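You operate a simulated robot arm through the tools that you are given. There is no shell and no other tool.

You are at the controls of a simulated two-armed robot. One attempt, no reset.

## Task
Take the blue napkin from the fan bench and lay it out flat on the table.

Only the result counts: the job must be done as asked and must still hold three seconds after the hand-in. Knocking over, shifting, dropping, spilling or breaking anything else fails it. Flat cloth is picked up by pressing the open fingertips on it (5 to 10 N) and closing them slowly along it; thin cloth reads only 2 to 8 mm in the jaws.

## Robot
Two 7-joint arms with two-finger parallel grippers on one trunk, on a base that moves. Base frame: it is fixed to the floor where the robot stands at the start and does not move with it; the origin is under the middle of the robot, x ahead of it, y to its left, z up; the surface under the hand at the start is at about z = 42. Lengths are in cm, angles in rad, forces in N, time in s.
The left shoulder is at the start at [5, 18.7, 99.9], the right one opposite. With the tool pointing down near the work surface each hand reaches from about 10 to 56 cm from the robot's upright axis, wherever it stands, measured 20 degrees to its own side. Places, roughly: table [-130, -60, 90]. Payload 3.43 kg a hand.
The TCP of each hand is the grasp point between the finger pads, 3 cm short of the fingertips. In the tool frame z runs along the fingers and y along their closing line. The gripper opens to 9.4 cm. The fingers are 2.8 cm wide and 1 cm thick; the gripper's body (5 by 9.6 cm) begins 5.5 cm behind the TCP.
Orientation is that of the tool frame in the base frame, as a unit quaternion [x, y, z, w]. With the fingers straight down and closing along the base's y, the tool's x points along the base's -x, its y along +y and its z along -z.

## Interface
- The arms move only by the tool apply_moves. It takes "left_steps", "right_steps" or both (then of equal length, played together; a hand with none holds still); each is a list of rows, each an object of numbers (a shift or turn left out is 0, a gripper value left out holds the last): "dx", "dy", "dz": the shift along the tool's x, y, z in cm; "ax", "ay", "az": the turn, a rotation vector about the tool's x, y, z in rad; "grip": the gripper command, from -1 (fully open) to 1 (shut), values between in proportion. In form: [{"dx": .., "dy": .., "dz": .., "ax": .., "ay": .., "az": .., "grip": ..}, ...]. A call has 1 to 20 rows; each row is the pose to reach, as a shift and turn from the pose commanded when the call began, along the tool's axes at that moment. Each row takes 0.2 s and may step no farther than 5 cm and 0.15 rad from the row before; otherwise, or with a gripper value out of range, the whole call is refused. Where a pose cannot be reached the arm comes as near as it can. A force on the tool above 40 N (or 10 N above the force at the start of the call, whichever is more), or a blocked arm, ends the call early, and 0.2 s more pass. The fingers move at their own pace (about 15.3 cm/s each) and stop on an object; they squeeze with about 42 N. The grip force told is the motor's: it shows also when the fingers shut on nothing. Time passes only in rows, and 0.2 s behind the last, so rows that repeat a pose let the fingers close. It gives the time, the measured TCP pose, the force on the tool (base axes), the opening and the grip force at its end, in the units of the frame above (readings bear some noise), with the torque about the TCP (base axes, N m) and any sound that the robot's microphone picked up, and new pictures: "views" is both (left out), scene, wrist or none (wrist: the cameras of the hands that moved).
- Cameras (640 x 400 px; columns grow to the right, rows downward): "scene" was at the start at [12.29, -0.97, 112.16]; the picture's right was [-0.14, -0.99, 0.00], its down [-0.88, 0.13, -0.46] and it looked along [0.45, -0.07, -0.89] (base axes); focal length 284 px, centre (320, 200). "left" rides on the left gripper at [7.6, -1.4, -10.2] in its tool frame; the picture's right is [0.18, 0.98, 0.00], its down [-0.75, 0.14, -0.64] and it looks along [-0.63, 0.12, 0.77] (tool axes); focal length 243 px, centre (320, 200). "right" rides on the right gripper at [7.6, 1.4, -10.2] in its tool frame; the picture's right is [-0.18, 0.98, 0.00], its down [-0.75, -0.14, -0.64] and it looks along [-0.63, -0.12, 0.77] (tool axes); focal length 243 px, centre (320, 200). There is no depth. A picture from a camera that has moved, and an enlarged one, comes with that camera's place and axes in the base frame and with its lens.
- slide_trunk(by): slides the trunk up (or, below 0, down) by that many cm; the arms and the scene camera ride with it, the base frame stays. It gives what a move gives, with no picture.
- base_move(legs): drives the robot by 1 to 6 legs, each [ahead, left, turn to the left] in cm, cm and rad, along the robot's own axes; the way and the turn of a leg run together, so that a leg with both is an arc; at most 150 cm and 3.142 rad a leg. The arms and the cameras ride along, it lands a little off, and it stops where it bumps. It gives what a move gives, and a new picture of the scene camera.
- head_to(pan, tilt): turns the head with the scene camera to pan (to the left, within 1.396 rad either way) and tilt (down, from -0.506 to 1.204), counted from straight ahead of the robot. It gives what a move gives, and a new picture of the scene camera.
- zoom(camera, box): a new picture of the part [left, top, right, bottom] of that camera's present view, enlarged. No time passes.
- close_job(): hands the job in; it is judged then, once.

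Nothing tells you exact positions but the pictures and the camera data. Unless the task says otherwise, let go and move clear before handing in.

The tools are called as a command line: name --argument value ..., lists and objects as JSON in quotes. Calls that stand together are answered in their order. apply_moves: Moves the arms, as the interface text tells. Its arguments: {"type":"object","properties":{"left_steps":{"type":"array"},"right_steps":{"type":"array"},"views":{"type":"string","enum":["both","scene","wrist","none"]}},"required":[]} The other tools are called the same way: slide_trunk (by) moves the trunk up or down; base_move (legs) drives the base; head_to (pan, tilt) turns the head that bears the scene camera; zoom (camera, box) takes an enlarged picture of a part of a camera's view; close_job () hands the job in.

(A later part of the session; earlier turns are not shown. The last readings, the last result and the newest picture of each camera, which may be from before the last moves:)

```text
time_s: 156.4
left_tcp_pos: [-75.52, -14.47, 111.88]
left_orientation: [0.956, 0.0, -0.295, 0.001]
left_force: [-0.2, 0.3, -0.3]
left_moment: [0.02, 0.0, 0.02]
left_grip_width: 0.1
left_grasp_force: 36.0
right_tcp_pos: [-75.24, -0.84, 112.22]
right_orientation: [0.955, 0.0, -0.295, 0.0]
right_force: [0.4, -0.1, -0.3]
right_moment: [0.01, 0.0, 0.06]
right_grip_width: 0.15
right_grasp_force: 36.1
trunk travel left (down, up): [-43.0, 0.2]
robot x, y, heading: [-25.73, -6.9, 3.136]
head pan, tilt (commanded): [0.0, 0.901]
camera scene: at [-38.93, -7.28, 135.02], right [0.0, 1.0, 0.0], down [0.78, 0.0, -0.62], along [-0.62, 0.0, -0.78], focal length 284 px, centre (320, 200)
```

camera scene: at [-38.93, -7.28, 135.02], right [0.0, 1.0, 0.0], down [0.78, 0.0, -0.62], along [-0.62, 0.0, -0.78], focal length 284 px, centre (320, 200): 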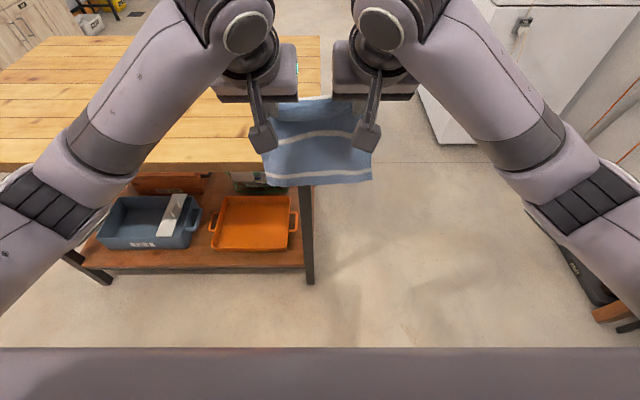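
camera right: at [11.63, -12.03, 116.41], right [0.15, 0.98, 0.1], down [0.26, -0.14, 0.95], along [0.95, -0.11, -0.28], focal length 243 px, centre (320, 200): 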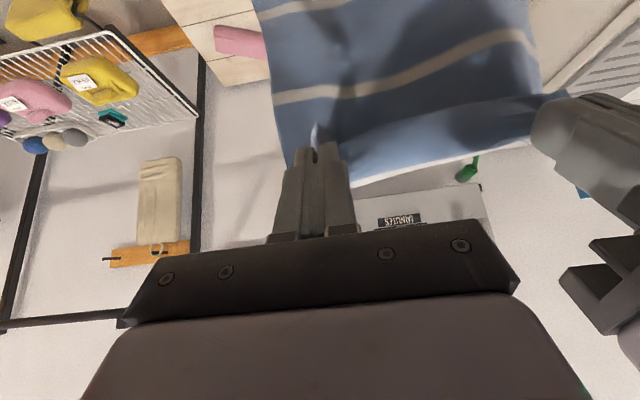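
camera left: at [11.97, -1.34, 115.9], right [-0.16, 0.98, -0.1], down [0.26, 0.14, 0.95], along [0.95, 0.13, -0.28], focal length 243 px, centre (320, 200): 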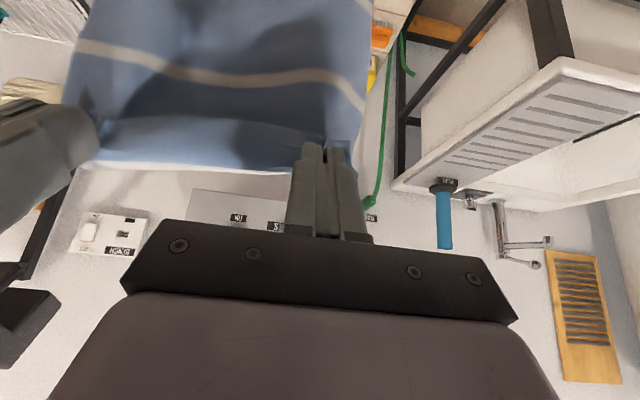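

I now face the table; its top is clear of objects, with the right end at y≈−7. I shift left 48 cm so that I'm at the middle of the table, then look at it.

base_move --legs '[[0, 48, 0.005]]'

head_to --pan 0.0 --tilt 0.6

```text
time_s: 161.1
left_tcp_pos: [-75.58, -61.96, 111.85]
left_orientation: [0.955, 0.005, -0.296, 0.002]
left_force: [-0.3, -0.8, -0.1]
left_moment: [-0.01, 0.0, -0.01]
left_grip_width: 0.09
left_grasp_force: 35.7
right_tcp_pos: [-75.31, -48.38, 112.31]
right_orientation: [0.956, 0.004, -0.295, 0.002]
right_force: [0.2, -0.1, -0.2]
right_moment: [0.0, -0.01, 0.07]
right_grip_width: 0.16
right_grasp_force: 35.9
trunk travel left (down, up): [-43.0, 0.2]
robot x, y, heading: [-25.8, -54.12, -3.139]
head pan, tilt (commanded): [0.0, 0.901]
camera scene: at [-38.99, -54.49, 135.02], right [0.0, 1.0, 0.0], down [0.78, 0.0, -0.62], along [-0.62, 0.0, -0.78], focal length 284 px, centre (320, 200)
```

scene: 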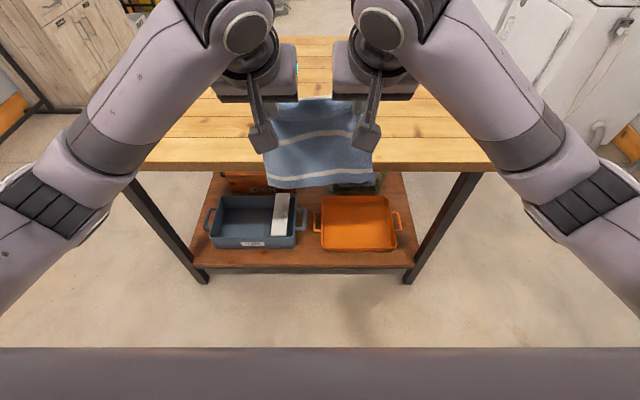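

```text
time_s: 161.9
left_tcp_pos: [-75.55, -61.86, 111.91]
left_orientation: [0.956, 0.005, -0.295, 0.003]
left_force: [-0.5, 0.1, -0.3]
left_moment: [0.01, 0.01, 0.02]
left_grip_width: 0.09
left_grasp_force: 36.1
right_tcp_pos: [-75.42, -48.41, 112.33]
right_orientation: [0.955, 0.004, -0.295, 0.002]
right_force: [0.8, 0.0, 0.2]
right_moment: [-0.01, -0.01, 0.02]
right_grip_width: 0.15
right_grasp_force: 36.0
trunk travel left (down, up): [-43.0, 0.2]
robot x, y, heading: [-25.95, -54.29, -3.138]
head pan, tilt (commanded): [0.0, 0.6]
camera scene: at [-40.28, -54.48, 137.49], right [0.0, 1.0, 0.0], down [0.57, 0.0, -0.82], along [-0.82, 0.0, -0.57], focal length 284 px, centre (320, 200)
```

scene: 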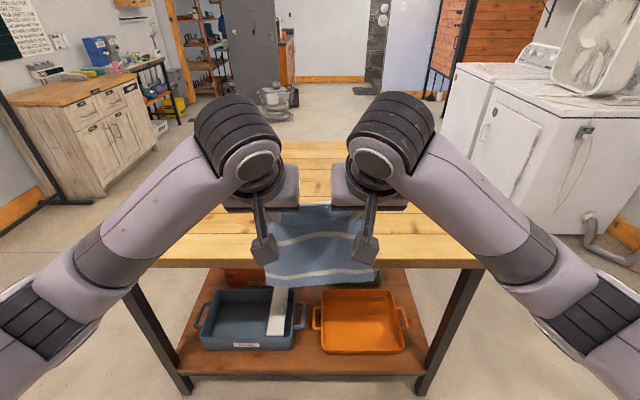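

The table top is empty and I'm roughly centred. I zoom in on the near edge to measure its height and position more precisely.

zoom --camera "scene" --box '[130, 220, 290, 320]'

head_to --pan 0.35 --tilt 1.0

```text
4.00 times, centred on (210, 270) of scene
camera zoom: at [-40.28, -54.48, 137.49], right [0.0, 1.0, 0.0], down [0.57, 0.0, -0.82], along [-0.82, 0.0, -0.57], focal length 1138 px, centre (760, -80)
```

zoom: 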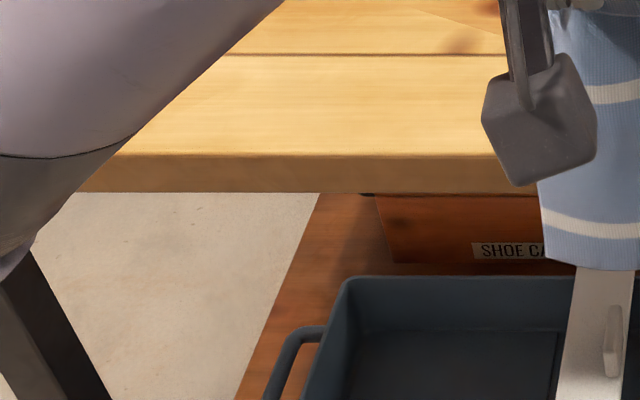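

```text
time_s: 162.8
left_tcp_pos: [-75.58, -61.93, 111.83]
left_orientation: [0.956, 0.003, -0.294, 0.002]
left_force: [0.1, 0.4, 0.2]
left_moment: [0.01, -0.01, 0.04]
left_grip_width: 0.08
left_grasp_force: 35.2
right_tcp_pos: [-75.39, -48.28, 112.28]
right_orientation: [0.956, 0.003, -0.295, 0.002]
right_force: [0.1, 0.2, 0.2]
right_moment: [-0.01, 0.0, 0.07]
right_grip_width: 0.15
right_grasp_force: 36.1
trunk travel left (down, up): [-43.0, 0.2]
robot x, y, heading: [-25.6, -54.31, -3.135]
head pan, tilt (commanded): [0.351, 1.0]
camera scene: at [-37.99, -56.86, 134.3], right [-0.34, 0.94, 0.0], down [0.79, 0.29, -0.54], along [-0.51, -0.19, -0.84], focal length 284 px, centre (320, 200)
```

scene: 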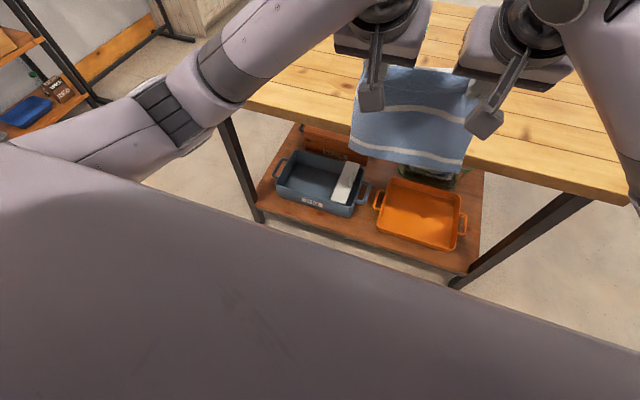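

From the measurements the table's near edge is at x≈−88 and its top z≈85–88. I extend the hands 10 cm forward and 5 cm up, so the napkin's bottom can clear the top and land about 30 cm in.

apply_moves --left_steps '[{"dx": -2.3, "dz": 0.3}, {"dx": -4.6, "dz": 0.7}, {"dx": -6.9, "dz": 1.1}, {"dx": -9.2, "dz": 1.5}, {"dx": -11.5, "dz": 1.8}, {"dx": -11.5, "dz": 1.8}]' --right_steps '[{"dx": -2.3, "dz": 0.3}, {"dx": -4.6, "dz": 0.7}, {"dx": -6.9, "dz": 1.1}, {"dx": -9.2, "dz": 1.5}, {"dx": -11.5, "dz": 1.8}, {"dx": -11.5, "dz": 1.8}]' --views "none"

head_to --pan 0.0 --tilt 0.7

```text
time_s: 164.2
left_tcp_pos: [-86.07, -62.16, 117.01]
left_orientation: [0.956, 0.005, -0.295, 0.002]
left_force: [0.5, 0.0, -0.5]
left_moment: [-0.02, -0.02, 0.02]
left_grip_width: 0.09
left_grasp_force: 36.1
right_tcp_pos: [-85.92, -48.59, 117.36]
right_orientation: [0.956, 0.003, -0.295, 0.003]
right_force: [0.4, 0.4, -0.8]
right_moment: [0.01, -0.01, 0.04]
right_grip_width: 0.14
right_grasp_force: 36.3
trunk travel left (down, up): [-43.0, 0.2]
robot x, y, heading: [-25.97, -54.44, -3.143]
head pan, tilt (commanded): [0.351, 1.0]
```

```text
time_s: 165.0
left_tcp_pos: [-85.99, -62.01, 116.88]
left_orientation: [0.956, 0.004, -0.295, 0.001]
left_force: [-0.2, 0.1, 0.3]
left_moment: [-0.01, 0.01, -0.01]
left_grip_width: 0.09
left_grasp_force: 35.9
right_tcp_pos: [-85.83, -48.62, 117.34]
right_orientation: [0.956, 0.004, -0.295, 0.002]
right_force: [1.1, 0.1, 0.2]
right_moment: [-0.01, -0.01, 0.04]
right_grip_width: 0.14
right_grasp_force: 36.2
trunk travel left (down, up): [-43.0, 0.2]
robot x, y, heading: [-25.42, -54.87, -3.147]
head pan, tilt (commanded): [0.0, 0.7]
camera scene: at [-39.94, -54.49, 136.63], right [0.0, 1.0, 0.0], down [0.64, 0.0, -0.76], along [-0.76, 0.0, -0.64], focal length 284 px, centre (320, 200)
```

scene: 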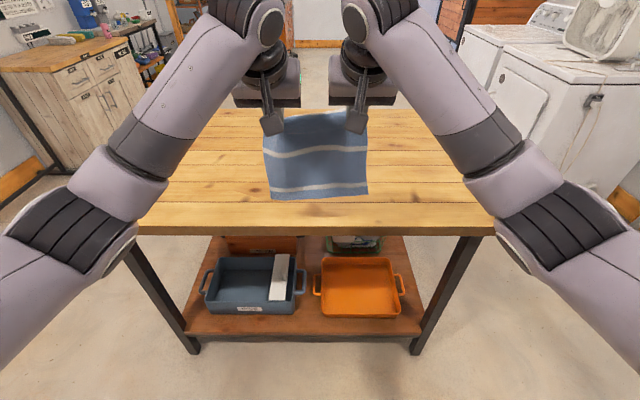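

The arms are exactly on command at 60 cm reach and the table is clear. I drive forward 31 cm, keeping the base as far from the table as it was from the bench.

base_move --legs '[[20, 0, 0]]'

base_move --legs '[[11, 0, 0]]'

```text
time_s: 166.6
left_tcp_pos: [-105.96, -62.15, 117.0]
left_orientation: [0.956, 0.005, -0.294, 0.002]
left_force: [0.3, 1.0, -0.8]
left_moment: [0.0, -0.02, 0.01]
left_grip_width: 0.1
left_grasp_force: 36.4
right_tcp_pos: [-105.87, -48.77, 117.33]
right_orientation: [0.956, 0.004, -0.295, 0.001]
right_force: [0.0, 0.7, -0.2]
right_moment: [0.03, -0.02, 0.05]
right_grip_width: 0.16
right_grasp_force: 36.3
trunk travel left (down, up): [-43.0, 0.2]
robot x, y, heading: [-45.67, -54.64, -3.138]
head pan, tilt (commanded): [0.0, 0.7]
camera scene: at [-59.91, -54.55, 136.62], right [0.0, 1.0, 0.0], down [0.64, 0.0, -0.76], along [-0.76, 0.0, -0.64], focal length 284 px, centre (320, 200)
```

scene: 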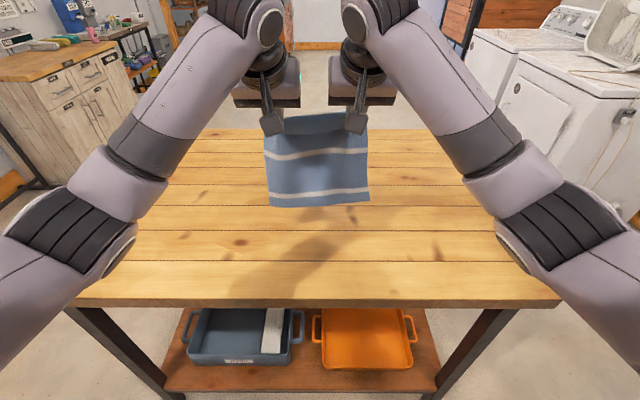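

```text
time_s: 167.8
left_tcp_pos: [-116.84, -62.17, 116.91]
left_orientation: [0.956, 0.004, -0.294, 0.002]
left_force: [-0.2, 0.3, 0.7]
left_moment: [0.01, -0.01, 0.01]
left_grip_width: 0.1
left_grasp_force: 35.9
right_tcp_pos: [-116.75, -48.57, 117.28]
right_orientation: [0.955, 0.004, -0.296, 0.002]
right_force: [-0.7, -0.5, -0.9]
right_moment: [-0.02, -0.01, 0.05]
right_grip_width: 0.18
right_grasp_force: 36.6
trunk travel left (down, up): [-43.0, 0.2]
robot x, y, heading: [-56.83, -54.75, -3.144]
head pan, tilt (commanded): [0.0, 0.7]
camera scene: at [-70.8, -54.56, 136.62], right [0.0, 1.0, 0.0], down [0.64, 0.0, -0.76], along [-0.76, 0.0, -0.64], focal length 284 px, centre (320, 200)
```

scene: 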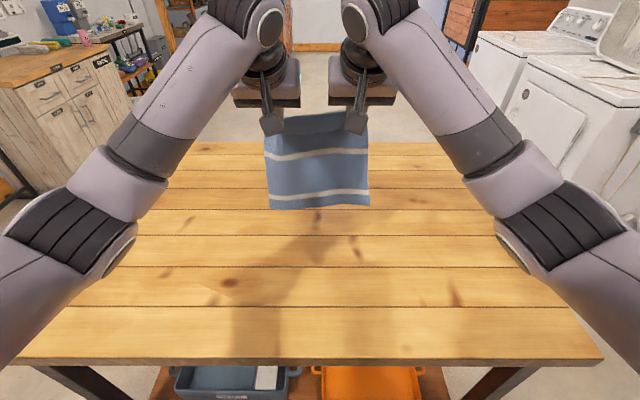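

The table edge triangulates to x≈−89 and its top to z≈87.5. The napkin hangs over it with the held edge at x≈−118. I lower with the trunk until its bottom edge almost touches.

slide_trunk --by -6

head_to --pan 0.0 --tilt 0.75

zoom --camera "scene" --box '[220, 60, 420, 260]'

```text
time_s: 168.8
left_tcp_pos: [-116.8, -62.23, 110.94]
left_orientation: [0.956, 0.004, -0.294, 0.001]
left_force: [0.5, -0.3, 0.5]
left_moment: [0.02, 0.03, 0.03]
left_grip_width: 0.11
left_grasp_force: 35.9
right_tcp_pos: [-116.52, -48.65, 111.34]
right_orientation: [0.955, 0.004, -0.296, 0.002]
right_force: [0.0, 0.6, -0.1]
right_moment: [0.01, 0.01, 0.04]
right_grip_width: 0.13
right_grasp_force: 36.8
trunk travel left (down, up): [-37.0, 6.2]
robot x, y, heading: [-56.9, -54.49, -3.142]
head pan, tilt (commanded): [0.0, 0.7]
```

```text
time_s: 169.4
left_tcp_pos: [-116.83, -62.19, 110.83]
left_orientation: [0.956, 0.004, -0.294, 0.002]
left_force: [-0.8, -0.2, -0.7]
left_moment: [-0.04, -0.02, 0.02]
left_grip_width: 0.09
left_grasp_force: 35.7
right_tcp_pos: [-116.73, -48.78, 111.38]
right_orientation: [0.956, 0.004, -0.295, 0.002]
right_force: [0.0, -0.6, 0.1]
right_moment: [0.0, 0.01, 0.02]
right_grip_width: 0.15
right_grasp_force: 36.6
trunk travel left (down, up): [-37.0, 6.2]
robot x, y, heading: [-56.65, -54.58, -3.14]
head pan, tilt (commanded): [0.0, 0.75]
camera scene: at [-70.49, -54.56, 130.21], right [0.0, 1.0, 0.0], down [0.68, 0.0, -0.73], along [-0.73, 0.0, -0.68], focal length 284 px, centre (320, 200)
```

scene: 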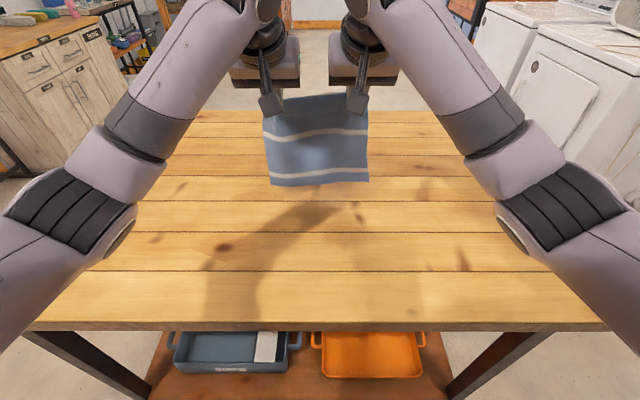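

```text
2.00 times, centred on (320, 160) of scene
camera zoom: at [-70.49, -54.56, 130.21], right [0.0, 1.0, 0.0], down [0.68, 0.0, -0.73], along [-0.73, 0.0, -0.68], focal length 569 px, centre (320, 280)
```

zoom: 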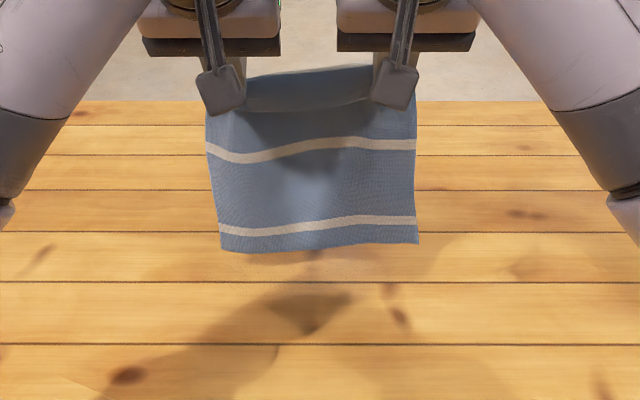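

The bottom edge is about 3.5 cm above the table. I lower another 4 cm to touch down, then begin backing away.

slide_trunk --by -4

base_move --legs '[[-4, 0, 0]]'

zoom --camera "scene" --box '[220, 60, 420, 260]'

```text
time_s: 170.2
left_tcp_pos: [-116.74, -62.21, 107.01]
left_orientation: [0.956, 0.004, -0.295, 0.001]
left_force: [-0.6, -0.7, 0.0]
left_moment: [0.0, 0.01, 0.05]
left_grip_width: 0.1
left_grasp_force: 35.8
right_tcp_pos: [-116.67, -48.8, 107.42]
right_orientation: [0.955, 0.004, -0.295, 0.002]
right_force: [0.9, -0.6, -0.1]
right_moment: [-0.01, -0.02, 0.05]
right_grip_width: 0.16
right_grasp_force: 36.6
trunk travel left (down, up): [-33.0, 10.2]
robot x, y, heading: [-56.44, -54.56, -3.137]
head pan, tilt (commanded): [0.0, 0.75]
```

```text
time_s: 171.1
left_tcp_pos: [-112.73, -62.05, 106.91]
left_orientation: [0.956, 0.004, -0.295, 0.002]
left_force: [0.5, 0.4, 0.3]
left_moment: [0.0, 0.01, 0.06]
left_grip_width: 0.11
left_grasp_force: 35.7
right_tcp_pos: [-112.61, -48.68, 107.39]
right_orientation: [0.955, 0.004, -0.295, 0.001]
right_force: [0.1, 0.5, -0.8]
right_moment: [0.0, 0.03, 0.03]
right_grip_width: 0.14
right_grasp_force: 36.3
trunk travel left (down, up): [-33.0, 10.2]
robot x, y, heading: [-52.4, -54.76, -3.141]
head pan, tilt (commanded): [0.0, 0.75]
camera scene: at [-66.41, -54.54, 126.22], right [0.0, 1.0, 0.0], down [0.68, 0.0, -0.73], along [-0.73, 0.0, -0.68], focal length 284 px, centre (320, 200)
```

scene: 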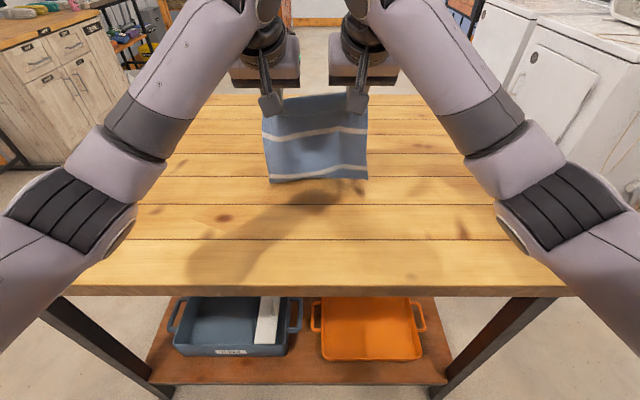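

```text
2.00 times, centred on (320, 160) of scene
camera zoom: at [-66.41, -54.54, 126.22], right [0.0, 1.0, 0.0], down [0.68, 0.0, -0.73], along [-0.73, 0.0, -0.68], focal length 569 px, centre (320, 280)
```

zoom: 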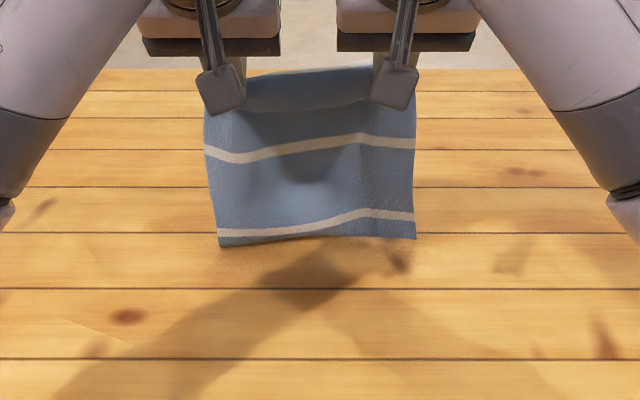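

The bottom edge is at table height now. I continue: lower a little, back up a little.

slide_trunk --by -2.5

base_move --legs '[[-4, 0, 0]]'

zoom --camera "scene" --box '[220, 60, 420, 260]'

```text
time_s: 171.8
left_tcp_pos: [-112.72, -62.18, 104.52]
left_orientation: [0.955, 0.004, -0.295, 0.001]
left_force: [-1.2, 0.7, 0.1]
left_moment: [0.0, 0.01, 0.04]
left_grip_width: 0.1
left_grasp_force: 35.3
right_tcp_pos: [-112.64, -48.67, 104.85]
right_orientation: [0.956, 0.004, -0.295, 0.002]
right_force: [0.5, -0.9, 0.1]
right_moment: [0.0, -0.01, 0.02]
right_grip_width: 0.13
right_grasp_force: 36.6
trunk travel left (down, up): [-30.5, 12.7]
robot x, y, heading: [-52.79, -54.49, -3.136]
head pan, tilt (commanded): [0.0, 0.75]
```

```text
time_s: 172.7
left_tcp_pos: [-108.69, -62.2, 104.39]
left_orientation: [0.956, 0.004, -0.295, 0.002]
left_force: [-0.5, -0.4, 0.5]
left_moment: [0.03, 0.01, 0.04]
left_grip_width: 0.09
left_grasp_force: 36.2
right_tcp_pos: [-108.61, -48.72, 104.88]
right_orientation: [0.955, 0.003, -0.296, 0.001]
right_force: [-0.8, 0.2, 0.0]
right_moment: [-0.01, -0.03, 0.01]
right_grip_width: 0.15
right_grasp_force: 35.7
trunk travel left (down, up): [-30.5, 12.7]
robot x, y, heading: [-48.43, -54.13, -3.135]
head pan, tilt (commanded): [0.0, 0.75]
camera scene: at [-62.39, -54.55, 123.72], right [0.0, 1.0, 0.0], down [0.68, 0.0, -0.73], along [-0.73, 0.0, -0.68], focal length 284 px, centre (320, 200)
```

scene: 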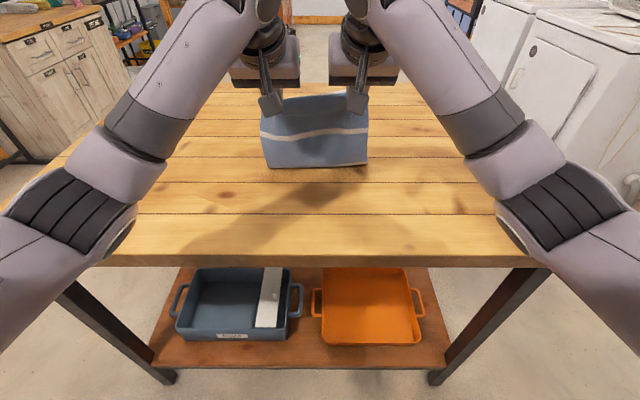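

```text
2.00 times, centred on (320, 160) of scene
camera zoom: at [-62.39, -54.55, 123.72], right [0.0, 1.0, 0.0], down [0.68, 0.0, -0.73], along [-0.73, 0.0, -0.68], focal length 569 px, centre (320, 280)
```

zoom: 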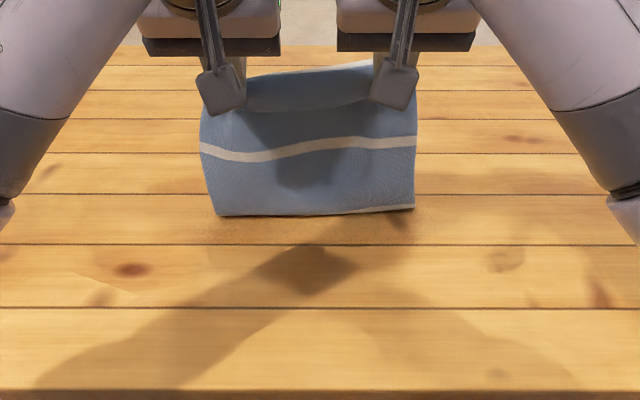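

The bottom edge now trails forward on the table, exactly as wanted. I continue alternating small trunk-down and base-back steps.

slide_trunk --by -2

base_move --legs '[[-4, 0, 0]]'

slide_trunk --by -2.5

base_move --legs '[[-3.5, 0, 0]]'

zoom --camera "scene" --box '[220, 60, 420, 260]'

```text
time_s: 173.4
left_tcp_pos: [-108.7, -62.2, 102.48]
left_orientation: [0.955, 0.004, -0.295, 0.002]
left_force: [0.1, -0.2, -0.5]
left_moment: [0.02, -0.02, 0.02]
left_grip_width: 0.09
left_grasp_force: 36.2
right_tcp_pos: [-108.62, -48.82, 102.88]
right_orientation: [0.956, 0.004, -0.294, 0.003]
right_force: [-1.0, -0.3, 0.2]
right_moment: [0.01, -0.02, 0.03]
right_grip_width: 0.16
right_grasp_force: 35.7
trunk travel left (down, up): [-28.5, 14.7]
robot x, y, heading: [-48.63, -54.04, -3.141]
head pan, tilt (commanded): [0.0, 0.75]
```

```text
time_s: 174.3
left_tcp_pos: [-104.81, -62.3, 102.5]
left_orientation: [0.955, 0.004, -0.295, 0.002]
left_force: [-0.8, -0.1, -0.1]
left_moment: [-0.01, 0.01, 0.02]
left_grip_width: 0.09
left_grasp_force: 36.0
right_tcp_pos: [-104.61, -48.61, 102.79]
right_orientation: [0.955, 0.004, -0.295, 0.002]
right_force: [-0.1, 0.0, -0.5]
right_moment: [0.0, -0.01, 0.02]
right_grip_width: 0.15
right_grasp_force: 36.6
trunk travel left (down, up): [-28.5, 14.7]
robot x, y, heading: [-44.75, -54.47, -3.139]
head pan, tilt (commanded): [0.0, 0.75]
camera scene: at [-58.46, -54.54, 121.72], right [0.0, 1.0, 0.0], down [0.68, 0.0, -0.73], along [-0.73, 0.0, -0.68], focal length 284 px, centre (320, 200)
```

scene: 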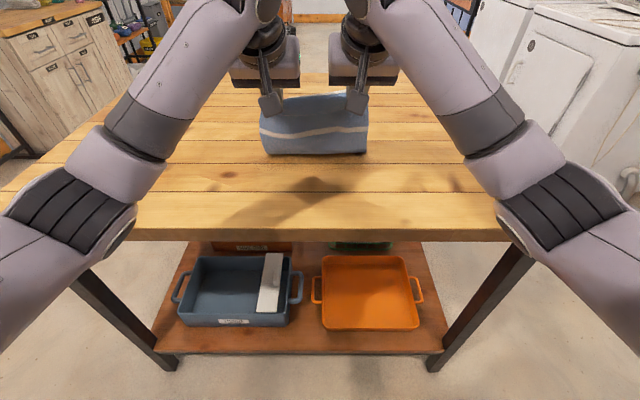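

```text
time_s: 175.0
left_tcp_pos: [-104.78, -62.18, 100.09]
left_orientation: [0.956, 0.004, -0.295, 0.001]
left_force: [-0.2, -0.2, 0.5]
left_moment: [-0.06, 0.0, 0.01]
left_grip_width: 0.1
left_grasp_force: 35.8
right_tcp_pos: [-104.68, -48.51, 100.42]
right_orientation: [0.955, 0.004, -0.296, 0.001]
right_force: [0.5, -0.9, 0.3]
right_moment: [0.03, -0.01, -0.02]
right_grip_width: 0.13
right_grasp_force: 36.8
trunk travel left (down, up): [-26.0, 17.2]
robot x, y, heading: [-44.51, -54.36, -3.141]
head pan, tilt (commanded): [0.0, 0.75]
```

```text
time_s: 175.8
left_tcp_pos: [-101.4, -62.26, 100.0]
left_orientation: [0.955, 0.004, -0.296, 0.001]
left_force: [0.5, 0.0, -0.6]
left_moment: [-0.01, -0.01, 0.03]
left_grip_width: 0.1
left_grasp_force: 36.2
right_tcp_pos: [-101.1, -48.63, 100.39]
right_orientation: [0.956, 0.004, -0.295, 0.002]
right_force: [0.0, 0.4, 0.4]
right_moment: [0.0, 0.04, 0.04]
right_grip_width: 0.15
right_grasp_force: 36.6
trunk travel left (down, up): [-26.0, 17.2]
robot x, y, heading: [-40.9, -54.4, -3.136]
head pan, tilt (commanded): [0.0, 0.75]
camera scene: at [-54.97, -54.53, 119.22], right [0.0, 1.0, 0.0], down [0.68, 0.0, -0.73], along [-0.73, 0.0, -0.68], focal length 284 px, centre (320, 200)
```

scene: 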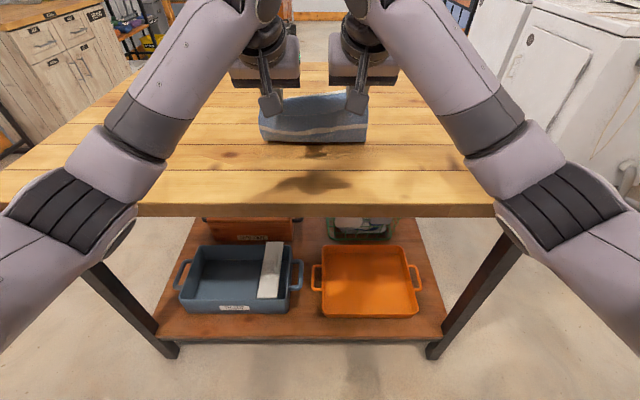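

```text
2.00 times, centred on (320, 160) of scene
camera zoom: at [-54.97, -54.53, 119.22], right [0.0, 1.0, 0.0], down [0.68, 0.0, -0.73], along [-0.73, 0.0, -0.68], focal length 569 px, centre (320, 280)
```

zoom: 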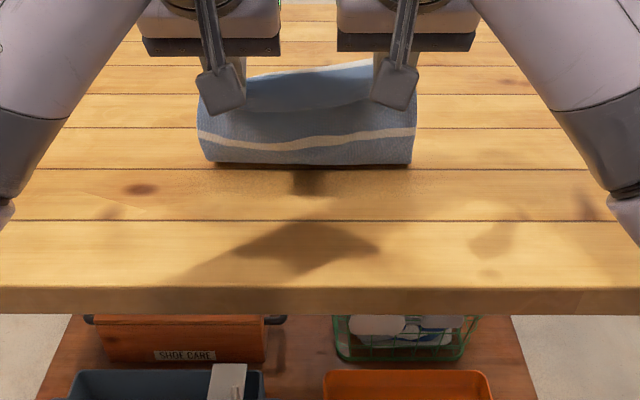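

The far half of the napkin lies on the table beyond the hands, and the rest slopes up to the grippers. I keep going with the same alternation.

slide_trunk --by -2.5

base_move --legs '[[-3.5, 0, 0]]'

slide_trunk --by -2.5

base_move --legs '[[-2.5, 0, 0]]'

zoom --camera "scene" --box '[200, 40, 440, 240]'

```text
time_s: 176.6
left_tcp_pos: [-101.37, -62.17, 97.49]
left_orientation: [0.956, 0.005, -0.295, 0.002]
left_force: [-0.3, 0.8, -0.4]
left_moment: [0.01, -0.02, 0.05]
left_grip_width: 0.08
left_grasp_force: 35.6
right_tcp_pos: [-101.24, -48.63, 97.89]
right_orientation: [0.956, 0.003, -0.295, 0.002]
right_force: [0.0, 0.5, 1.1]
right_moment: [0.01, 0.03, 0.05]
right_grip_width: 0.15
right_grasp_force: 36.4
trunk travel left (down, up): [-23.5, 19.7]
robot x, y, heading: [-41.04, -54.62, -3.139]
head pan, tilt (commanded): [0.0, 0.75]
```

```text
time_s: 177.4
left_tcp_pos: [-97.92, -62.17, 97.52]
left_orientation: [0.955, 0.004, -0.295, 0.001]
left_force: [0.4, -0.1, 0.3]
left_moment: [-0.04, 0.02, 0.03]
left_grip_width: 0.1
left_grasp_force: 35.9
right_tcp_pos: [-97.7, -48.62, 97.86]
right_orientation: [0.956, 0.004, -0.295, 0.002]
right_force: [0.3, 0.0, -0.4]
right_moment: [-0.01, -0.01, -0.01]
right_grip_width: 0.17
right_grasp_force: 36.4
trunk travel left (down, up): [-23.5, 19.7]
robot x, y, heading: [-37.46, -54.59, -3.14]
head pan, tilt (commanded): [0.0, 0.75]
camera scene: at [-51.49, -54.51, 116.72], right [0.0, 1.0, 0.0], down [0.68, 0.0, -0.73], along [-0.73, 0.0, -0.68], focal length 284 px, centre (320, 200)
```

scene: 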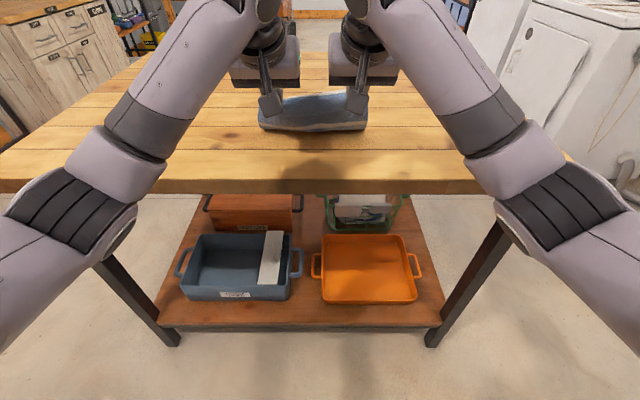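

```text
time_s: 178.1
left_tcp_pos: [-97.78, -62.13, 94.95]
left_orientation: [0.955, 0.005, -0.295, 0.002]
left_force: [-0.4, -0.4, 0.3]
left_moment: [-0.01, 0.02, -0.01]
left_grip_width: 0.11
left_grasp_force: 36.4
right_tcp_pos: [-97.68, -48.59, 95.21]
right_orientation: [0.956, 0.003, -0.294, 0.001]
right_force: [-0.2, 1.7, 0.0]
right_moment: [0.01, 0.01, 0.05]
right_grip_width: 0.14
right_grasp_force: 36.0
trunk travel left (down, up): [-21.0, 22.2]
robot x, y, heading: [-37.54, -54.32, -3.143]
head pan, tilt (commanded): [0.0, 0.75]
```

```text
time_s: 178.9
left_tcp_pos: [-95.43, -62.16, 94.89]
left_orientation: [0.955, 0.004, -0.295, 0.001]
left_force: [-0.7, -0.2, 0.5]
left_moment: [0.02, -0.02, -0.01]
left_grip_width: 0.08
left_grasp_force: 36.0
right_tcp_pos: [-95.26, -48.81, 95.32]
right_orientation: [0.956, 0.004, -0.294, 0.002]
right_force: [0.0, 0.1, -1.1]
right_moment: [0.01, 0.03, 0.02]
right_grip_width: 0.17
right_grasp_force: 36.3
trunk travel left (down, up): [-21.0, 22.2]
robot x, y, heading: [-35.07, -54.13, -3.139]
head pan, tilt (commanded): [0.0, 0.75]
camera scene: at [-49.05, -54.51, 114.22], right [0.0, 1.0, 0.0], down [0.68, 0.0, -0.73], along [-0.73, 0.0, -0.68], focal length 284 px, centre (320, 200)
```

scene: 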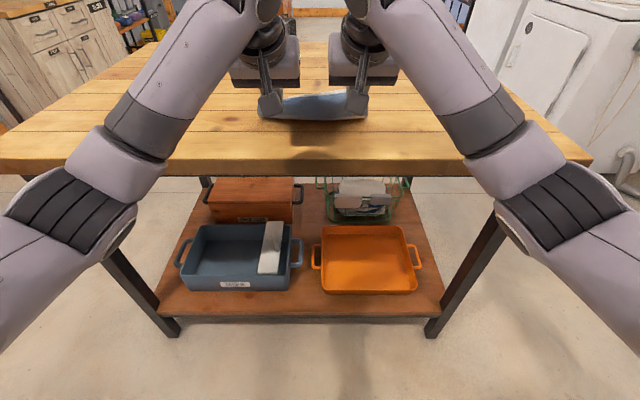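

```text
2.00 times, centred on (320, 140) of scene
camera zoom: at [-49.05, -54.51, 114.22], right [0.0, 1.0, 0.0], down [0.68, 0.0, -0.73], along [-0.73, 0.0, -0.68], focal length 569 px, centre (320, 320)
```

zoom: 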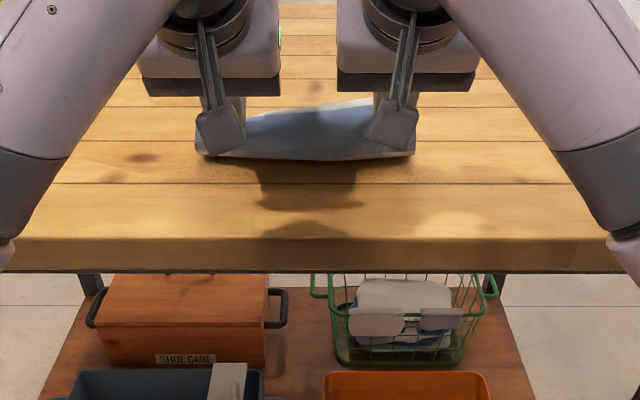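

The hands are about 5 cm above the table. I check with the wrist cameras how the cloth lies ahead.

apply_moves --left_steps '[{"dz": 0}]' --right_steps '[{"dz": 0}]' --views "wrist"

```text
time_s: 179.3
left_tcp_pos: [-95.34, -62.17, 94.91]
left_orientation: [0.956, 0.005, -0.295, 0.003]
left_force: [0.2, 0.1, 0.0]
left_moment: [0.03, -0.02, 0.02]
left_grip_width: 0.08
left_grasp_force: 36.0
right_tcp_pos: [-95.28, -48.67, 95.3]
right_orientation: [0.955, 0.003, -0.296, 0.001]
right_force: [0.5, 0.6, 0.6]
right_moment: [0.01, 0.02, 0.0]
right_grip_width: 0.15
right_grasp_force: 36.4
trunk travel left (down, up): [-21.0, 22.2]
robot x, y, heading: [-35.1, -54.53, -3.142]
head pan, tilt (commanded): [0.0, 0.75]
camera right: at [-83.3, -49.94, 99.49], right [-0.15, -0.98, 0.1], down [-0.26, 0.14, 0.95], along [-0.95, 0.11, -0.28], focal length 243 px, centre (320, 200)
camera left: at [-83.33, -60.62, 98.95], right [0.16, -0.98, -0.1], down [-0.26, -0.14, 0.95], along [-0.95, -0.13, -0.28], focal length 243 px, centre (320, 200)
```

right: 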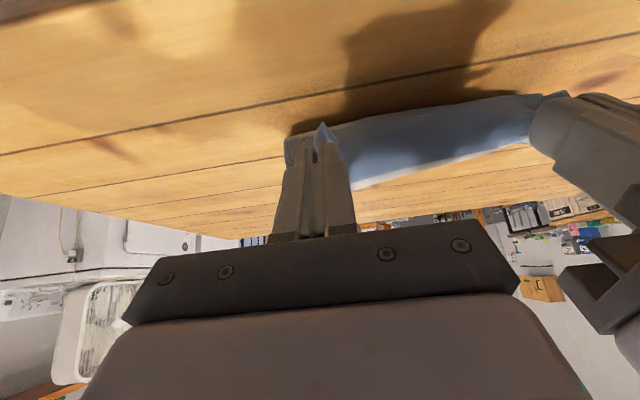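
left: 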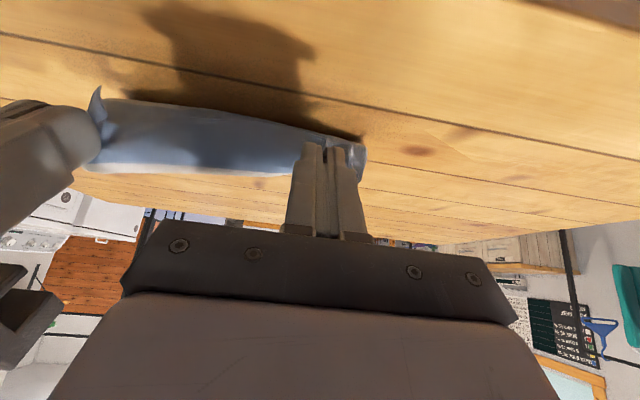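

The cloth slopes from the fingers forward onto the table, as intended. I lower 2.5 cm more and back up the last 2 cm.

slide_trunk --by -1.5

base_move --legs '[[-2, 0, 0]]'

slide_trunk --by -1.5

apply_moves --left_steps '[{"dz": 0}]' --right_steps '[{"dz": 0}]' --views "wrist"

```text
time_s: 180.0
left_tcp_pos: [-95.37, -62.17, 93.41]
left_orientation: [0.956, 0.005, -0.295, 0.001]
left_force: [0.0, 0.8, 0.3]
left_moment: [0.03, -0.04, 0.02]
left_grip_width: 0.1
left_grasp_force: 35.8
right_tcp_pos: [-95.27, -48.49, 93.85]
right_orientation: [0.956, 0.004, -0.295, 0.001]
right_force: [-0.1, 0.2, -0.2]
right_moment: [0.0, -0.01, 0.04]
right_grip_width: 0.16
right_grasp_force: 36.3
trunk travel left (down, up): [-19.5, 23.7]
robot x, y, heading: [-35.03, -54.47, -3.141]
head pan, tilt (commanded): [0.0, 0.75]
```

```text
time_s: 180.8
left_tcp_pos: [-93.3, -62.16, 93.44]
left_orientation: [0.955, 0.004, -0.295, 0.001]
left_force: [-0.4, 0.5, -0.4]
left_moment: [0.02, -0.01, -0.01]
left_grip_width: 0.09
left_grasp_force: 36.2
right_tcp_pos: [-93.19, -48.67, 93.78]
right_orientation: [0.956, 0.003, -0.295, 0.001]
right_force: [0.3, 0.2, -0.1]
right_moment: [0.01, 0.01, 0.03]
right_grip_width: 0.16
right_grasp_force: 36.3
trunk travel left (down, up): [-19.5, 23.7]
robot x, y, heading: [-33.44, -54.38, -3.141]
head pan, tilt (commanded): [0.0, 0.75]
camera scene: at [-47.08, -54.5, 112.71], right [0.0, 1.0, 0.0], down [0.68, 0.0, -0.73], along [-0.73, 0.0, -0.68], focal length 284 px, centre (320, 200)
```

scene: 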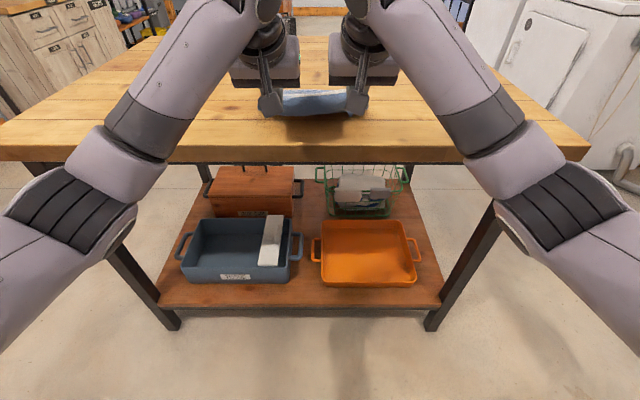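

```text
time_s: 181.4
left_tcp_pos: [-93.44, -62.15, 91.94]
left_orientation: [0.956, 0.004, -0.295, 0.001]
left_force: [-0.9, 0.0, 0.9]
left_moment: [0.03, -0.01, 0.05]
left_grip_width: 0.09
left_grasp_force: 36.3
right_tcp_pos: [-93.26, -48.61, 92.32]
right_orientation: [0.956, 0.002, -0.295, 0.001]
right_force: [0.5, 0.5, 0.1]
right_moment: [-0.01, 0.03, 0.04]
right_grip_width: 0.16
right_grasp_force: 36.0
trunk travel left (down, up): [-18.0, 25.2]
robot x, y, heading: [-32.84, -54.22, -3.137]
head pan, tilt (commanded): [0.0, 0.75]
```

```text
time_s: 181.8
left_tcp_pos: [-93.44, -62.14, 91.96]
left_orientation: [0.955, 0.005, -0.295, 0.002]
left_force: [0.4, 0.0, 0.5]
left_moment: [0.0, 0.02, 0.01]
left_grip_width: 0.08
left_grasp_force: 36.2
right_tcp_pos: [-93.22, -48.65, 92.21]
right_orientation: [0.955, 0.003, -0.295, 0.001]
right_force: [0.4, -0.4, 0.0]
right_moment: [-0.03, -0.01, -0.02]
right_grip_width: 0.16
right_grasp_force: 36.7
trunk travel left (down, up): [-18.0, 25.2]
robot x, y, heading: [-33.63, -54.53, -3.139]
head pan, tilt (commanded): [0.0, 0.75]
camera right: at [-81.32, -49.93, 96.5], right [-0.15, -0.98, 0.1], down [-0.26, 0.14, 0.95], along [-0.95, 0.11, -0.28], focal length 243 px, centre (320, 200)
camera left: at [-81.34, -60.61, 95.96], right [0.16, -0.98, -0.1], down [-0.26, -0.14, 0.95], along [-0.95, -0.13, -0.28], focal length 243 px, centre (320, 200)
```

right: 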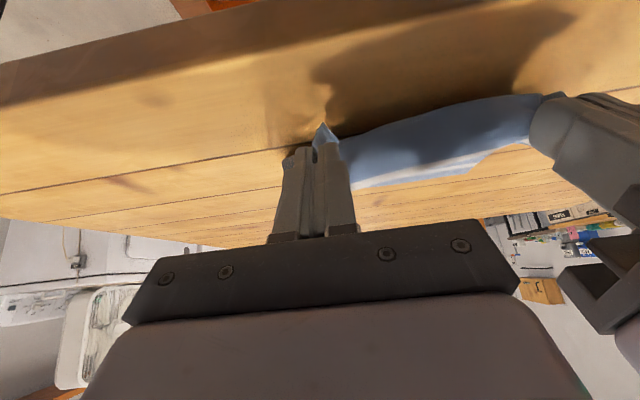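
left: 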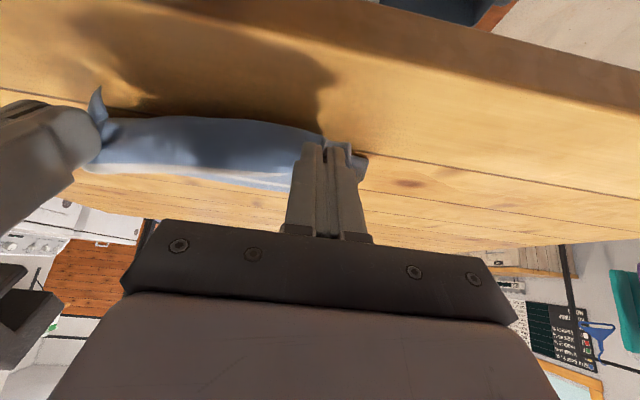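

zoom --camera "scene" --box '[220, 50, 420, 150]'

zoom --camera "right" --box '[260, 60, 580, 220]'

```text
3.20 times, centred on (320, 100) of scene
camera zoom: at [-47.09, -54.5, 111.21], right [0.0, 1.0, 0.0], down [0.68, 0.0, -0.73], along [-0.73, 0.0, -0.68], focal length 910 px, centre (320, 520)
```

zoom: 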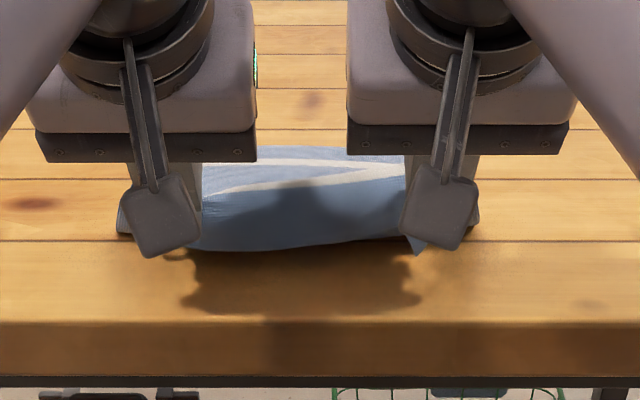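

```text
2.00 times, centred on (420, 140) of right
camera zoom: at [-81.32, -49.93, 96.5], right [-0.15, -0.98, 0.1], down [-0.26, 0.14, 0.95], along [-0.95, 0.11, -0.28], focal length 485 px, centre (120, 320)
```

zoom: 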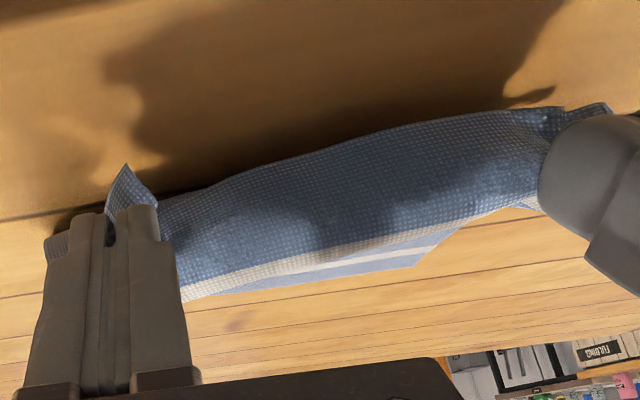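

The far edge lies straight at about x≈−119 and the held edge is at x≈−94, so the napkin is stretched out. I lower the rest of the way gently until the fingertips touch.

slide_trunk --by -0.7

apply_moves --left_steps '[{"dx": 0.0, "dz": 0.0}]' --right_steps '[{"dx": 0.2, "dz": 0.29}]' --views "none"

```text
time_s: 182.3
left_tcp_pos: [-93.4, -62.17, 91.25]
left_orientation: [0.956, 0.004, -0.295, 0.002]
left_force: [0.6, 0.5, 1.4]
left_moment: [-0.02, 0.0, 0.01]
left_grip_width: 0.1
left_grasp_force: 35.7
right_tcp_pos: [-93.22, -48.68, 91.78]
right_orientation: [0.955, 0.003, -0.295, 0.002]
right_force: [0.3, -0.9, 0.2]
right_moment: [-0.01, 0.01, 0.01]
right_grip_width: 0.15
right_grasp_force: 36.4
trunk travel left (down, up): [-17.3, 25.9]
robot x, y, heading: [-32.95, -54.17, -3.139]
head pan, tilt (commanded): [0.0, 0.75]
```

```text
time_s: 182.7
left_tcp_pos: [-93.33, -62.11, 91.24]
left_orientation: [0.956, 0.005, -0.294, 0.002]
left_force: [-0.1, -0.3, -0.3]
left_moment: [-0.02, -0.01, 0.01]
left_grip_width: 0.09
left_grasp_force: 36.4
right_tcp_pos: [-93.21, -48.62, 91.28]
right_orientation: [0.956, 0.003, -0.295, 0.002]
right_force: [-0.1, 1.1, 0.4]
right_moment: [0.01, 0.03, 0.08]
right_grip_width: 0.14
right_grasp_force: 36.9
trunk travel left (down, up): [-17.3, 25.9]
robot x, y, heading: [-33.31, -54.36, -3.138]
head pan, tilt (commanded): [0.0, 0.75]
```

apply_moves --left_steps '[{"dx": 0.11, "dz": 0.16}, {"dx": 0.17, "dz": 0.25}, {"dx": 0.17, "dz": 0.25}]' --right_steps '[{"dx": 0.11, "dz": 0.16}, {"dx": 0.17, "dz": 0.25}, {"dx": 0.17, "dz": 0.25}]' --views "none"

apply_moves --left_steps '[{"dx": 0.08, "dz": 0.12}, {"dx": 0.08, "dz": 0.12}, {"dx": 0.08, "dz": 0.12}]' --right_steps '[{"dx": 0.08, "dz": 0.12}, {"dx": 0.08, "dz": 0.12}, {"dx": 0.08, "dz": 0.12}]' --views "none"

```text
time_s: 183.5
left_tcp_pos: [-93.53, -62.22, 90.83]
left_orientation: [0.956, 0.005, -0.295, 0.002]
left_force: [1.0, 0.3, -0.6]
left_moment: [-0.02, -0.03, 0.04]
left_grip_width: 0.1
left_grasp_force: 35.8
right_tcp_pos: [-93.25, -48.57, 90.95]
right_orientation: [0.956, 0.004, -0.295, 0.001]
right_force: [-0.5, 0.0, -0.7]
right_moment: [0.02, 0.02, 0.05]
right_grip_width: 0.15
right_grasp_force: 36.3
trunk travel left (down, up): [-17.3, 25.9]
robot x, y, heading: [-33.11, -54.58, -3.138]
head pan, tilt (commanded): [0.0, 0.75]
```

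```text
time_s: 184.3
left_tcp_pos: [-93.42, -62.22, 90.77]
left_orientation: [0.955, 0.004, -0.295, 0.002]
left_force: [1.3, 1.0, -1.0]
left_moment: [0.02, 0.01, 0.03]
left_grip_width: 0.1
left_grasp_force: 36.0
right_tcp_pos: [-93.3, -48.54, 90.73]
right_orientation: [0.956, 0.003, -0.295, 0.002]
right_force: [0.0, -0.5, 0.5]
right_moment: [-0.02, 0.0, 0.04]
right_grip_width: 0.16
right_grasp_force: 36.2
trunk travel left (down, up): [-17.3, 25.9]
robot x, y, heading: [-33.42, -54.22, -3.138]
head pan, tilt (commanded): [0.0, 0.75]
```

apply_moves --left_steps '[{"dx": 0.11, "dz": 0.16}, {"dx": 0.11, "dz": 0.16}, {"dx": 0.11, "dz": 0.16}]' --right_steps '[{"dx": 0.11, "dz": 0.16}, {"dx": 0.11, "dz": 0.16}, {"dx": 0.11, "dz": 0.16}]' --views "none"

apply_moves --left_steps '[{"dx": 0.11, "dz": 0.16}, {"dx": 0.11, "dz": 0.16}, {"dx": 0.11, "dz": 0.16}]' --right_steps '[{"dx": 0.11, "dz": 0.16}, {"dx": 0.11, "dz": 0.16}, {"dx": 0.11, "dz": 0.16}]' --views "none"

```text
time_s: 185.1
left_tcp_pos: [-93.34, -62.07, 90.52]
left_orientation: [0.956, 0.004, -0.295, 0.001]
left_force: [0.9, 0.1, -0.6]
left_moment: [0.0, 0.01, 0.02]
left_grip_width: 0.09
left_grasp_force: 35.6
right_tcp_pos: [-93.21, -48.62, 90.68]
right_orientation: [0.955, 0.003, -0.295, 0.002]
right_force: [0.0, -0.2, -0.3]
right_moment: [0.0, -0.02, 0.05]
right_grip_width: 0.14
right_grasp_force: 36.5
trunk travel left (down, up): [-17.3, 25.9]
robot x, y, heading: [-32.88, -54.34, -3.141]
head pan, tilt (commanded): [0.0, 0.75]
```

```text
time_s: 185.9
left_tcp_pos: [-93.37, -62.12, 90.32]
left_orientation: [0.956, 0.004, -0.294, 0.001]
left_force: [-1.1, -0.4, 0.1]
left_moment: [0.01, 0.0, 0.03]
left_grip_width: 0.12
left_grasp_force: 36.1
right_tcp_pos: [-93.31, -48.62, 90.4]
right_orientation: [0.956, 0.004, -0.294, 0.002]
right_force: [0.6, 0.0, 0.0]
right_moment: [-0.05, 0.01, 0.03]
right_grip_width: 0.18
right_grasp_force: 36.1
trunk travel left (down, up): [-17.3, 25.9]
robot x, y, heading: [-32.75, -54.12, -3.139]
head pan, tilt (commanded): [0.0, 0.75]
```

apply_moves --left_steps '[{"dx": 0.17, "dz": 0.25}, {"dx": 0.17, "dz": 0.25}, {"dx": 0.17, "dz": 0.25}]' --right_steps '[{"dx": 0.17, "dz": 0.25}, {"dx": 0.17, "dz": 0.25}, {"dx": 0.17, "dz": 0.25}]' --views "none"

apply_moves --left_steps '[{"dx": 0.14, "dz": 0.21}, {"dx": 0.14, "dz": 0.21}, {"dx": 0.14, "dz": 0.21}]' --right_steps '[{"dx": 0.14, "dz": 0.21}, {"dx": 0.14, "dz": 0.21}, {"dx": 0.14, "dz": 0.21}]' --views "wrist"

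```text
time_s: 186.7
left_tcp_pos: [-93.4, -62.22, 90.03]
left_orientation: [0.956, 0.004, -0.294, 0.001]
left_force: [-0.2, 0.1, -0.8]
left_moment: [-0.02, -0.02, 0.05]
left_grip_width: 0.11
left_grasp_force: 36.5
right_tcp_pos: [-93.28, -48.53, 90.15]
right_orientation: [0.955, 0.003, -0.295, 0.001]
right_force: [0.0, 0.0, 0.8]
right_moment: [-0.01, -0.02, 0.02]
right_grip_width: 0.16
right_grasp_force: 36.2
trunk travel left (down, up): [-17.3, 25.9]
robot x, y, heading: [-33.45, -54.63, -3.14]
head pan, tilt (commanded): [0.0, 0.75]
```

```text
time_s: 187.5
left_tcp_pos: [-93.42, -62.21, 89.9]
left_orientation: [0.956, 0.005, -0.295, 0.001]
left_force: [0.6, -0.3, -0.5]
left_moment: [0.02, 0.04, 0.03]
left_grip_width: 0.08
left_grasp_force: 35.8
right_tcp_pos: [-93.24, -48.71, 89.95]
right_orientation: [0.956, 0.002, -0.295, 0.002]
right_force: [-0.5, -0.3, -0.1]
right_moment: [0.0, 0.03, 0.07]
right_grip_width: 0.11
right_grasp_force: 36.7
trunk travel left (down, up): [-17.3, 25.9]
robot x, y, heading: [-33.37, -54.35, -3.138]
head pan, tilt (commanded): [0.0, 0.75]
camera right: at [-81.32, -49.98, 94.07], right [-0.15, -0.98, 0.1], down [-0.26, 0.14, 0.95], along [-0.95, 0.11, -0.28], focal length 243 px, centre (320, 200)
camera left: at [-81.38, -60.67, 93.89], right [0.16, -0.98, -0.1], down [-0.26, -0.14, 0.95], along [-0.95, -0.13, -0.28], focal length 243 px, centre (320, 200)
```

right: 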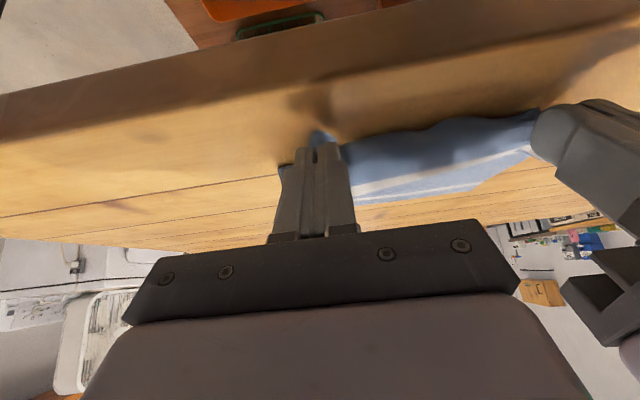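
left: 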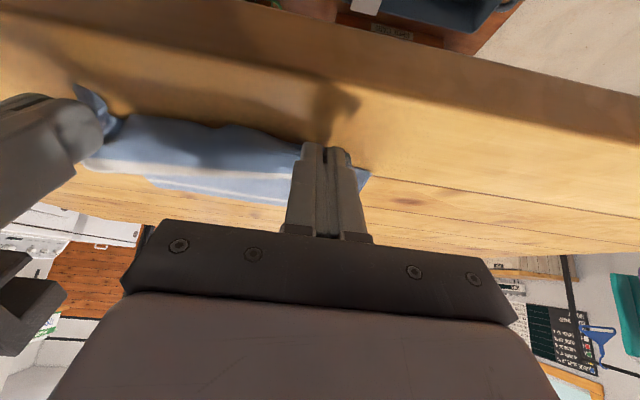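

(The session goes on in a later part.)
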